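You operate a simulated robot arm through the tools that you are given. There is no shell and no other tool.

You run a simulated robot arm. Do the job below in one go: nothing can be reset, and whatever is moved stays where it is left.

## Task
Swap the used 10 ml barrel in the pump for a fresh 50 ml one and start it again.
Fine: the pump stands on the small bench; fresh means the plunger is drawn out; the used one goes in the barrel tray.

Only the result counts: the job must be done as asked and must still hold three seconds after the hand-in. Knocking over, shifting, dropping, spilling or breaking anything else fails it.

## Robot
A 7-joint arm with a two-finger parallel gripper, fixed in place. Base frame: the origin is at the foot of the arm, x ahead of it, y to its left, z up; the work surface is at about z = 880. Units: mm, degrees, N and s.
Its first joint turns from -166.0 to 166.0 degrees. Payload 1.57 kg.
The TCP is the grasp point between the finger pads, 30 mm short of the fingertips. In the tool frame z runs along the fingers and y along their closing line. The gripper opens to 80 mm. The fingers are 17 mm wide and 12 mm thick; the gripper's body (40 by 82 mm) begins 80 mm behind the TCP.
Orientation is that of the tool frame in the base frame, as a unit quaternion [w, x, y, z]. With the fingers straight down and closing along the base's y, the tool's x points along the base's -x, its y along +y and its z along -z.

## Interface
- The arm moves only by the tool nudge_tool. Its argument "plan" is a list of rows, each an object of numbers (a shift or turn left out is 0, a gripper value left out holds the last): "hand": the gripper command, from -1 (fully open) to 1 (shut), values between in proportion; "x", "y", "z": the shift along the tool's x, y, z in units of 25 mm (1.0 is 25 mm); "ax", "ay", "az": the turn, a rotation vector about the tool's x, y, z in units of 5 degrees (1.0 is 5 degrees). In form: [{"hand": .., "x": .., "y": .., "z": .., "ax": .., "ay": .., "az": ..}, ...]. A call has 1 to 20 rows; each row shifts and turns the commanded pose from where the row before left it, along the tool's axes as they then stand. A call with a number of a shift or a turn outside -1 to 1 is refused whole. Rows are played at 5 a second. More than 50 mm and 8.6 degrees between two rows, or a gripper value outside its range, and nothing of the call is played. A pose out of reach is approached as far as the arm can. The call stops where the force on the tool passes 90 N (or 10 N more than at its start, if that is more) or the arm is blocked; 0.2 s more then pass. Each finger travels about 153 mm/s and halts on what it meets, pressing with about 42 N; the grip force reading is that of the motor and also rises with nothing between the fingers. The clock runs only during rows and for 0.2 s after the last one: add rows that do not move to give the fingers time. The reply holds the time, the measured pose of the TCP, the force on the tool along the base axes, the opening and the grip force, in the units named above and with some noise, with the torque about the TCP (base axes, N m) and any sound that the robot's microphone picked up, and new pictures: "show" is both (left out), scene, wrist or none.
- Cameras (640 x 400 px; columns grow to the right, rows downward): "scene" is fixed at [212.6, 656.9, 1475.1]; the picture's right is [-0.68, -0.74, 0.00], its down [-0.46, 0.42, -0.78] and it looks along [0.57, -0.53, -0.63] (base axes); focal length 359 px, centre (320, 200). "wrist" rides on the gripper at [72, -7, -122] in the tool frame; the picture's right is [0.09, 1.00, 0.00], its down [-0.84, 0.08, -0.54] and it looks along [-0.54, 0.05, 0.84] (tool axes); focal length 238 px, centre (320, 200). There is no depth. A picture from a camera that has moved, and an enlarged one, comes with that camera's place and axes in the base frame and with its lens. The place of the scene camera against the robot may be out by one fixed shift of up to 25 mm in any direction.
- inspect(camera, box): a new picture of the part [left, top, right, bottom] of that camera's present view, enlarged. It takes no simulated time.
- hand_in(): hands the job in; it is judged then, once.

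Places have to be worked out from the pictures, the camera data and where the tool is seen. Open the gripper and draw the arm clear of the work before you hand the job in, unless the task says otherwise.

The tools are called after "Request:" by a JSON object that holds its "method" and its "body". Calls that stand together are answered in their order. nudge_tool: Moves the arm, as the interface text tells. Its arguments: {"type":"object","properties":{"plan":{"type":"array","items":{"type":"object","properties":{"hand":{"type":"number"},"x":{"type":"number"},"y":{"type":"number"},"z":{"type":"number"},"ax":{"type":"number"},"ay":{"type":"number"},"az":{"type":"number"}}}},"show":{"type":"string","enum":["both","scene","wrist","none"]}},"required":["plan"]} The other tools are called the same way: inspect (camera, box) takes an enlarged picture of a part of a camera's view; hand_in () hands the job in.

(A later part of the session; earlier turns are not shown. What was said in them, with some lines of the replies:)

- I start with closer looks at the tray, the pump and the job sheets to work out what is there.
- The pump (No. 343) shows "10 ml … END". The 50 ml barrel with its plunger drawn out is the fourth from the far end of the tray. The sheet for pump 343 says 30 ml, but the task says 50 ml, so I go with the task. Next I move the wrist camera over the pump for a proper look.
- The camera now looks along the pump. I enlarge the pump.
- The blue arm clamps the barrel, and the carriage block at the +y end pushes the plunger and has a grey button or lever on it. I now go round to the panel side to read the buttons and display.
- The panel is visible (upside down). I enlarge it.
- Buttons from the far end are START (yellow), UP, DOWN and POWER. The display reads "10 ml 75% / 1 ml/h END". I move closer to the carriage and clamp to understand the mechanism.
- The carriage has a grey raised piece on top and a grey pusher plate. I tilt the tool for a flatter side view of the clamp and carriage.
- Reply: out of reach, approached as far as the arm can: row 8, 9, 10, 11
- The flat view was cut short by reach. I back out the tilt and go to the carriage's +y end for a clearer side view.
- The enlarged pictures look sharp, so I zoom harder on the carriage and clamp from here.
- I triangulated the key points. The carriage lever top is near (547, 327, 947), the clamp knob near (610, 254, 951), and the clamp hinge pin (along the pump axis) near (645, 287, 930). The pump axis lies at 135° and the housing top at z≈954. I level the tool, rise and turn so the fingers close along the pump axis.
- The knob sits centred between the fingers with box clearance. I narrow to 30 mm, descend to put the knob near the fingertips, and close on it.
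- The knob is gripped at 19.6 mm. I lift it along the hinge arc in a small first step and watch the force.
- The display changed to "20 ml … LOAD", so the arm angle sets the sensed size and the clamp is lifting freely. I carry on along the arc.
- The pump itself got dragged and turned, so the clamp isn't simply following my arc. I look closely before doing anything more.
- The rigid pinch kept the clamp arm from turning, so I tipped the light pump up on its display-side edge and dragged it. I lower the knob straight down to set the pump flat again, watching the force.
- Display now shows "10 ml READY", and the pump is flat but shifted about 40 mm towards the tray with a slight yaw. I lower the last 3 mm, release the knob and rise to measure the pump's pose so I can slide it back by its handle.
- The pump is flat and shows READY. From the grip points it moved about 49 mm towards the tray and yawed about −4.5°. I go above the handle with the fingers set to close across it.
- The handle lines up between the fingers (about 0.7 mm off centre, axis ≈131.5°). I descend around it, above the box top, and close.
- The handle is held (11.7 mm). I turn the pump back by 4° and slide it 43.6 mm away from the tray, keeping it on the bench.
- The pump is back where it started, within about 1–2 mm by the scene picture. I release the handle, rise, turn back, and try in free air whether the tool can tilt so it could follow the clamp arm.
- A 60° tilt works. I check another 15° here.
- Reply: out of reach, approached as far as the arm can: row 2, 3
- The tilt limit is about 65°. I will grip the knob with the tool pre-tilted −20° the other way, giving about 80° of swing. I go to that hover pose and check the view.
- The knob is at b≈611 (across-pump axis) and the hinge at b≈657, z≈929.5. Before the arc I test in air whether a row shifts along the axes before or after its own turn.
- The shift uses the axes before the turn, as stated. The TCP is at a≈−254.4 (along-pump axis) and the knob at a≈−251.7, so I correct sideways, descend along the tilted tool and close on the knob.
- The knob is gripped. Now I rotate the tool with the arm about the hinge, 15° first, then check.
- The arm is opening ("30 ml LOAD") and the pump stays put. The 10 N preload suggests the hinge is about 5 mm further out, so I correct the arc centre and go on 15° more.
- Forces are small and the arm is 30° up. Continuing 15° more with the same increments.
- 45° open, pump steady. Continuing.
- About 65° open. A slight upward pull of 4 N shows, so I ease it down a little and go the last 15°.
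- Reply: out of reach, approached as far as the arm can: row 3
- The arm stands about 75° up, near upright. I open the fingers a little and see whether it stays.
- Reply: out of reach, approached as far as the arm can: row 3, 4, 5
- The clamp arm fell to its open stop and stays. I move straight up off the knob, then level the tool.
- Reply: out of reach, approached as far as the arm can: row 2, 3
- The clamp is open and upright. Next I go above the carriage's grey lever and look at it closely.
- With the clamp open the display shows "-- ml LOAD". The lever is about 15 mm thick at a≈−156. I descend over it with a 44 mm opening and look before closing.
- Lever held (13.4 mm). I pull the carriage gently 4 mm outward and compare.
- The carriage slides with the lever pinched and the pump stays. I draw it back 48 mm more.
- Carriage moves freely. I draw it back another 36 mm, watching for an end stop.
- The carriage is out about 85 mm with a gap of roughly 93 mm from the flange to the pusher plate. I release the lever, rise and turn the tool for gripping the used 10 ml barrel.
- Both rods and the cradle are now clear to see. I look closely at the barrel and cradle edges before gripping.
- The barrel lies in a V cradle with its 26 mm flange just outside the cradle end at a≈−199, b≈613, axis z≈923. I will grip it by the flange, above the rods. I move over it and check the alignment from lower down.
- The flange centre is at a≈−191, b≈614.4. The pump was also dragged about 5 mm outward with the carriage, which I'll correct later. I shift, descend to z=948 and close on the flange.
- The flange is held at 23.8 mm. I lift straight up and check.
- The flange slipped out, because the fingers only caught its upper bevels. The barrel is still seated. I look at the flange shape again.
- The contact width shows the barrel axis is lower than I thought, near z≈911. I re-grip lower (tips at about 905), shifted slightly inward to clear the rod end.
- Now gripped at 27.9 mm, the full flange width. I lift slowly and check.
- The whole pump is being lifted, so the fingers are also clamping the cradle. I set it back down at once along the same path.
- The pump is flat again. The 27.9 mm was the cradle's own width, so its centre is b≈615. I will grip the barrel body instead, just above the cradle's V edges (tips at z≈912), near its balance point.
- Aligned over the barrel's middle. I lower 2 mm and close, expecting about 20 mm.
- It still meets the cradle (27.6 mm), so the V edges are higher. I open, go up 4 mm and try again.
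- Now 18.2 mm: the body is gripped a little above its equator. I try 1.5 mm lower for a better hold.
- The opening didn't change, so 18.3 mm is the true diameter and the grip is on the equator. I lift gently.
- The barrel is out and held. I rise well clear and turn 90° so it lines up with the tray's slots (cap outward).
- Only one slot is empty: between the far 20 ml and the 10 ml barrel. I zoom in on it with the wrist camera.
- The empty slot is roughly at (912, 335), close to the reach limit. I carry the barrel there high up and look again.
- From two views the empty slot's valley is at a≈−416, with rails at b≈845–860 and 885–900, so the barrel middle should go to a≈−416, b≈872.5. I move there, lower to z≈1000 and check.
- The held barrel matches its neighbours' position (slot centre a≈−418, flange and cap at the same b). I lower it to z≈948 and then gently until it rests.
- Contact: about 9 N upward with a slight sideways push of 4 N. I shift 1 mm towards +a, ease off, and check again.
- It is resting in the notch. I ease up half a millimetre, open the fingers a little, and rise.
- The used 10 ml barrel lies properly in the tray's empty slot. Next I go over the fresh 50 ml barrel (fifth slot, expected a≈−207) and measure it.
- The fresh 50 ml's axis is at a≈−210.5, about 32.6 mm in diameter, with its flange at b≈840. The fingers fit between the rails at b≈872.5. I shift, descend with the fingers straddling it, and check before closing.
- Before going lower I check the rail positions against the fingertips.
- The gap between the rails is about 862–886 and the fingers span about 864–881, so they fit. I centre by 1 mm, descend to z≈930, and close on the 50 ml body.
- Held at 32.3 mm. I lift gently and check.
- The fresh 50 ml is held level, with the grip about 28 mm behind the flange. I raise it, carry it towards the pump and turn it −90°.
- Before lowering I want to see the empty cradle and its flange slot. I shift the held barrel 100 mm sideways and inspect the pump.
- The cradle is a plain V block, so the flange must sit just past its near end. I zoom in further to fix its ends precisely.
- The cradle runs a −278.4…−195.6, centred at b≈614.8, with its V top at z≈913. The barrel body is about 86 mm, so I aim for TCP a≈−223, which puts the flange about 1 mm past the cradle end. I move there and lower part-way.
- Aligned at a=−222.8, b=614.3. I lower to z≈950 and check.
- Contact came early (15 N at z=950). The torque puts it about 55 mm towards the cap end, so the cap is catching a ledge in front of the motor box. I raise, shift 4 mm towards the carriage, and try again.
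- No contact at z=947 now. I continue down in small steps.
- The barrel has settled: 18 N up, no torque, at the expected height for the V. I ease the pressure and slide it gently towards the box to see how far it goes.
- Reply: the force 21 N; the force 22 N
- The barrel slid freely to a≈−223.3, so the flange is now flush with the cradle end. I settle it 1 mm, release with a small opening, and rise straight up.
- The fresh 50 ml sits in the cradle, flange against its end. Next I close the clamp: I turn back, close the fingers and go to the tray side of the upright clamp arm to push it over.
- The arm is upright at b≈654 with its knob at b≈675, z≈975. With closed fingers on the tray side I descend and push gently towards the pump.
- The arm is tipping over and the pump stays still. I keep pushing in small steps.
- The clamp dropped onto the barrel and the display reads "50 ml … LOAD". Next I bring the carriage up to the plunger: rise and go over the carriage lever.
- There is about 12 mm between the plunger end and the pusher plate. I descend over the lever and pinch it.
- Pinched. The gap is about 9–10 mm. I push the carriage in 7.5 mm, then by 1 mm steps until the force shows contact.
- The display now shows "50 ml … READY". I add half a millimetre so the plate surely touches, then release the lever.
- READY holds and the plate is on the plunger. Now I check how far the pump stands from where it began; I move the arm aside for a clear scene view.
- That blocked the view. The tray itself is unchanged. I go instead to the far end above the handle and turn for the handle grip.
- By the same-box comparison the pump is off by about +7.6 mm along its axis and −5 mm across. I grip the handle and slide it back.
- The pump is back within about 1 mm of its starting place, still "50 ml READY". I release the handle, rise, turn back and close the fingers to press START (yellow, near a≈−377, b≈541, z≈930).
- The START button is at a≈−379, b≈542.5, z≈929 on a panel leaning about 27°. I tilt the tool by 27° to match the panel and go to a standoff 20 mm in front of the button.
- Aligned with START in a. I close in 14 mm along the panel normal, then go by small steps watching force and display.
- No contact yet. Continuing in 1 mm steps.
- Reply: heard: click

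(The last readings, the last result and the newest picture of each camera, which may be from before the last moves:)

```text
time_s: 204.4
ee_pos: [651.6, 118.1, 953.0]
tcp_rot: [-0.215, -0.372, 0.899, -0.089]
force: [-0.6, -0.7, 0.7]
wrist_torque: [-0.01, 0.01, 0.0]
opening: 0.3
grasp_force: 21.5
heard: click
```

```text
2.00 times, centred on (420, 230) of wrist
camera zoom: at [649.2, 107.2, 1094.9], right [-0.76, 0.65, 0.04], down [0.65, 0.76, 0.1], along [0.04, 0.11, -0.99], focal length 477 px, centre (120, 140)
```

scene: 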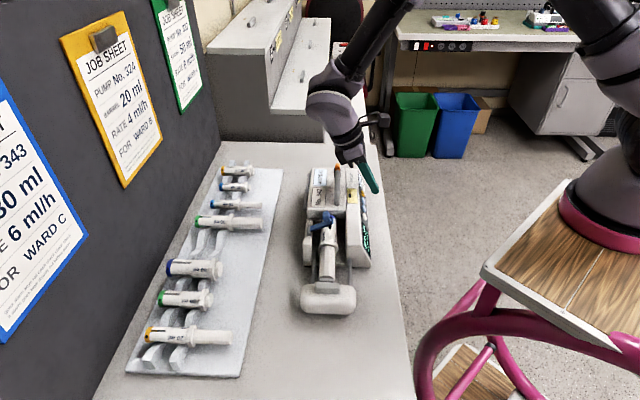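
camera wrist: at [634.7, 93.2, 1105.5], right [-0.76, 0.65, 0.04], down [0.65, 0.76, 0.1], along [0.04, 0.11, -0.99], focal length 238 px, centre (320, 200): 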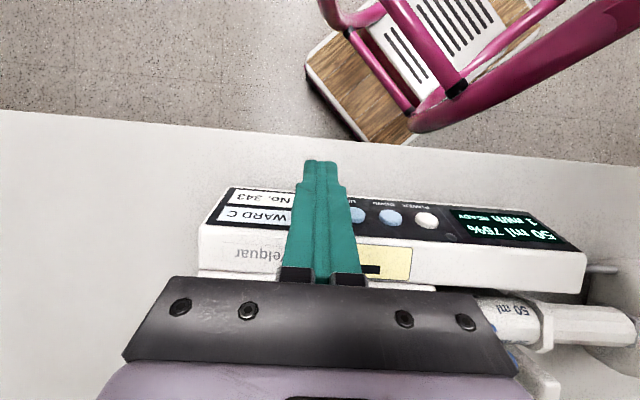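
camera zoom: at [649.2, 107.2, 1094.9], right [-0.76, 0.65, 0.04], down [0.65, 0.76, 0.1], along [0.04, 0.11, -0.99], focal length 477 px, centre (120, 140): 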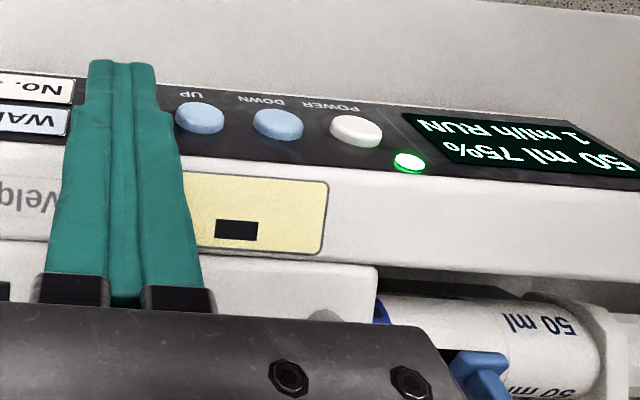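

A click, a green lamp and "50 ml … RUN". I back straight out from the button, rise and level the tool.

Request:
{"method": "nudge_tool", "body": {"plan": [{"x": 0.4}, {"x": 0.8}, {"x": 0.8}, {"x": 0.454, "z": -0.891}, {"x": 0.454, "z": -0.891}, {"x": 0.454, "z": -0.891}, {"x": 0.454, "z": -0.891}, {"x": 0.454, "z": -0.891}, {"ay": -1}, {"ay": -1}, {"ay": -1}, {"ay": -1}, {"ay": -1}, {"ay": -0.4}, {"hand": -1}, {}, {}]}}

Request:
{"method": "inspect", "body": {"camera": "scene", "box": [280, 150, 390, 320]}}

Request:
{"method": "inspect", "body": {"camera": "wrist", "box": [200, 60, 640, 260]}}

Request:
{"method": "inspect", "body": {"camera": "scene", "box": [285, 150, 385, 220]}}

Request:
{"method": "inspect", "body": {"camera": "scene", "box": [120, 150, 290, 280]}}

```text
time_s: 208.0
ee_pos: [620.4, 86.2, 1100.3]
tcp_rot: [0.0, -0.383, 0.924, 0.0]
force: [1.2, 0.8, 0.1]
wrist_torque: [-0.02, -0.02, -0.01]
opening: 80.3
grasp_force: 0.1
camera wrist: at [572.5, 31.0, 1223.1], right [-0.77, 0.64, 0.0], down [0.54, 0.65, 0.54], along [0.35, 0.42, -0.84], focal length 238 px, centre (320, 200)
```

scene: 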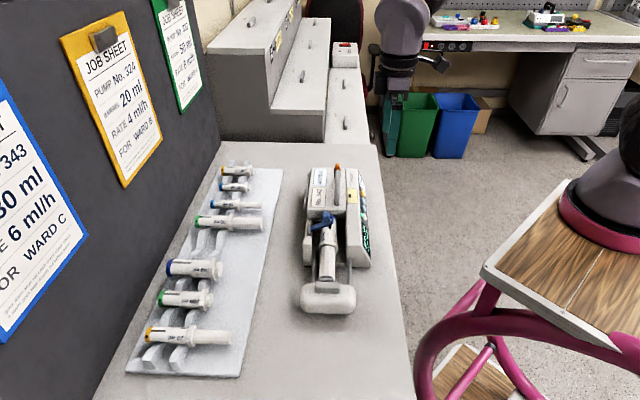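
wrist: 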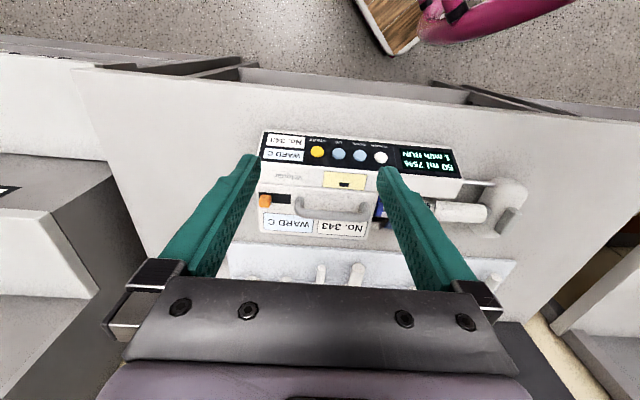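

```text
2.35 times, centred on (335, 235) of scene
camera zoom: at [212.6, 656.9, 1475.1], right [-0.68, -0.74, 0.0], down [-0.46, 0.42, -0.78], along [0.57, -0.53, -0.63], focal length 844 px, centre (285, 118)
```

zoom: 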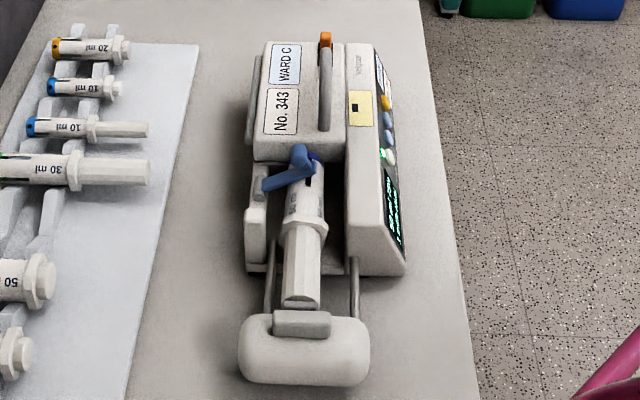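

```text
1.45 times, centred on (420, 160) of wrist
camera zoom: at [572.5, 31.0, 1223.1], right [-0.77, 0.64, 0.0], down [0.54, 0.65, 0.54], along [0.35, 0.42, -0.84], focal length 347 px, centre (174, 258)
```

zoom: 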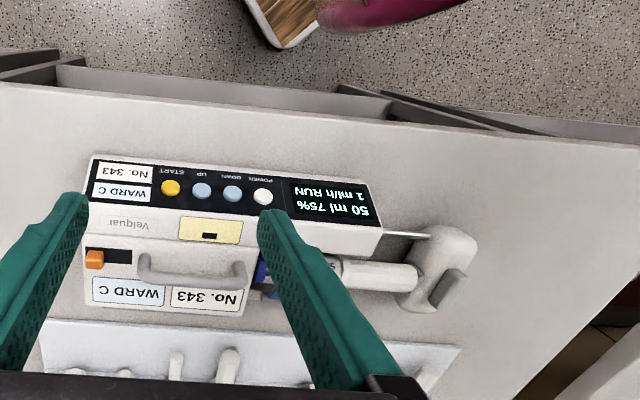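

```text
5.71 times, centred on (335, 185) of scene
camera zoom: at [212.6, 656.9, 1475.1], right [-0.68, -0.74, 0.0], down [-0.46, 0.42, -0.78], along [0.57, -0.53, -0.63], focal length 2049 px, centre (234, 286)
```

zoom: 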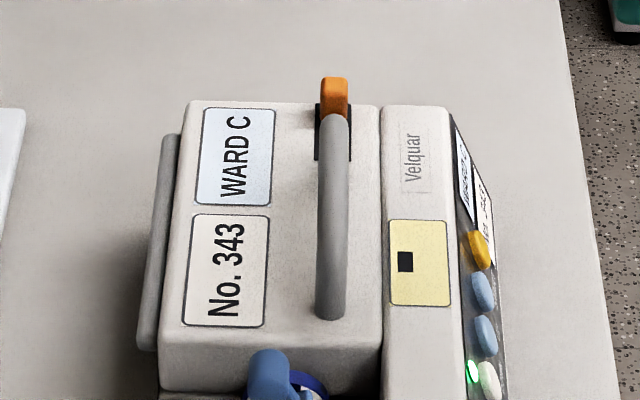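

```text
3.08 times, centred on (205, 215) of scene
camera zoom: at [212.6, 656.9, 1475.1], right [-0.68, -0.74, 0.0], down [-0.46, 0.42, -0.78], along [0.57, -0.53, -0.63], focal length 1104 px, centre (674, 154)
```

zoom: 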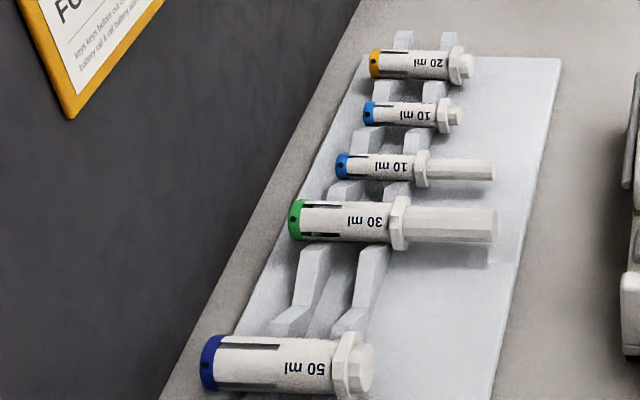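

Everything is in place:
- The pump shows "50 ml … RUN" with a green lamp and stands where it began.
- The fresh 50 ml barrel is clamped and its plunger touches the pusher plate.
- The used 10 ml barrel lies in the tray.
- The gripper is open and clear.

I hand the job in.

Request:
{"method": "hand_in", "body": {}}

```text
The job is handed in.
```

I swapped the barrel and restarted the pump. Its display reads "50 ml, 1 ml/h, RUN" with a green lamp. The job is handed in, but no verdict came back.

- **Fresh barrel:** the 50 ml barrel with its plunger drawn out sits in the cradle. The clamp is closed on it and the carriage is up against the plunger.
- **Used barrel:** the 10 ml barrel is in the empty slot of the barrel tray.
- **Pump position:** while opening the clamp and drawing the carriage back I tipped and dragged the pump, and later briefly lifted it. At worst it was about 50 mm out of place. I slid it back by its handle, and it now stands within about 1 mm of where it began. Nothing else moved or fell.
- **Job sheet differs:** the sheet for pump 343 says a 30 ml barrel at 6 ml/h. I followed your instruction for 50 ml and left the rate at 1 ml/h, so check whether the rate should change.
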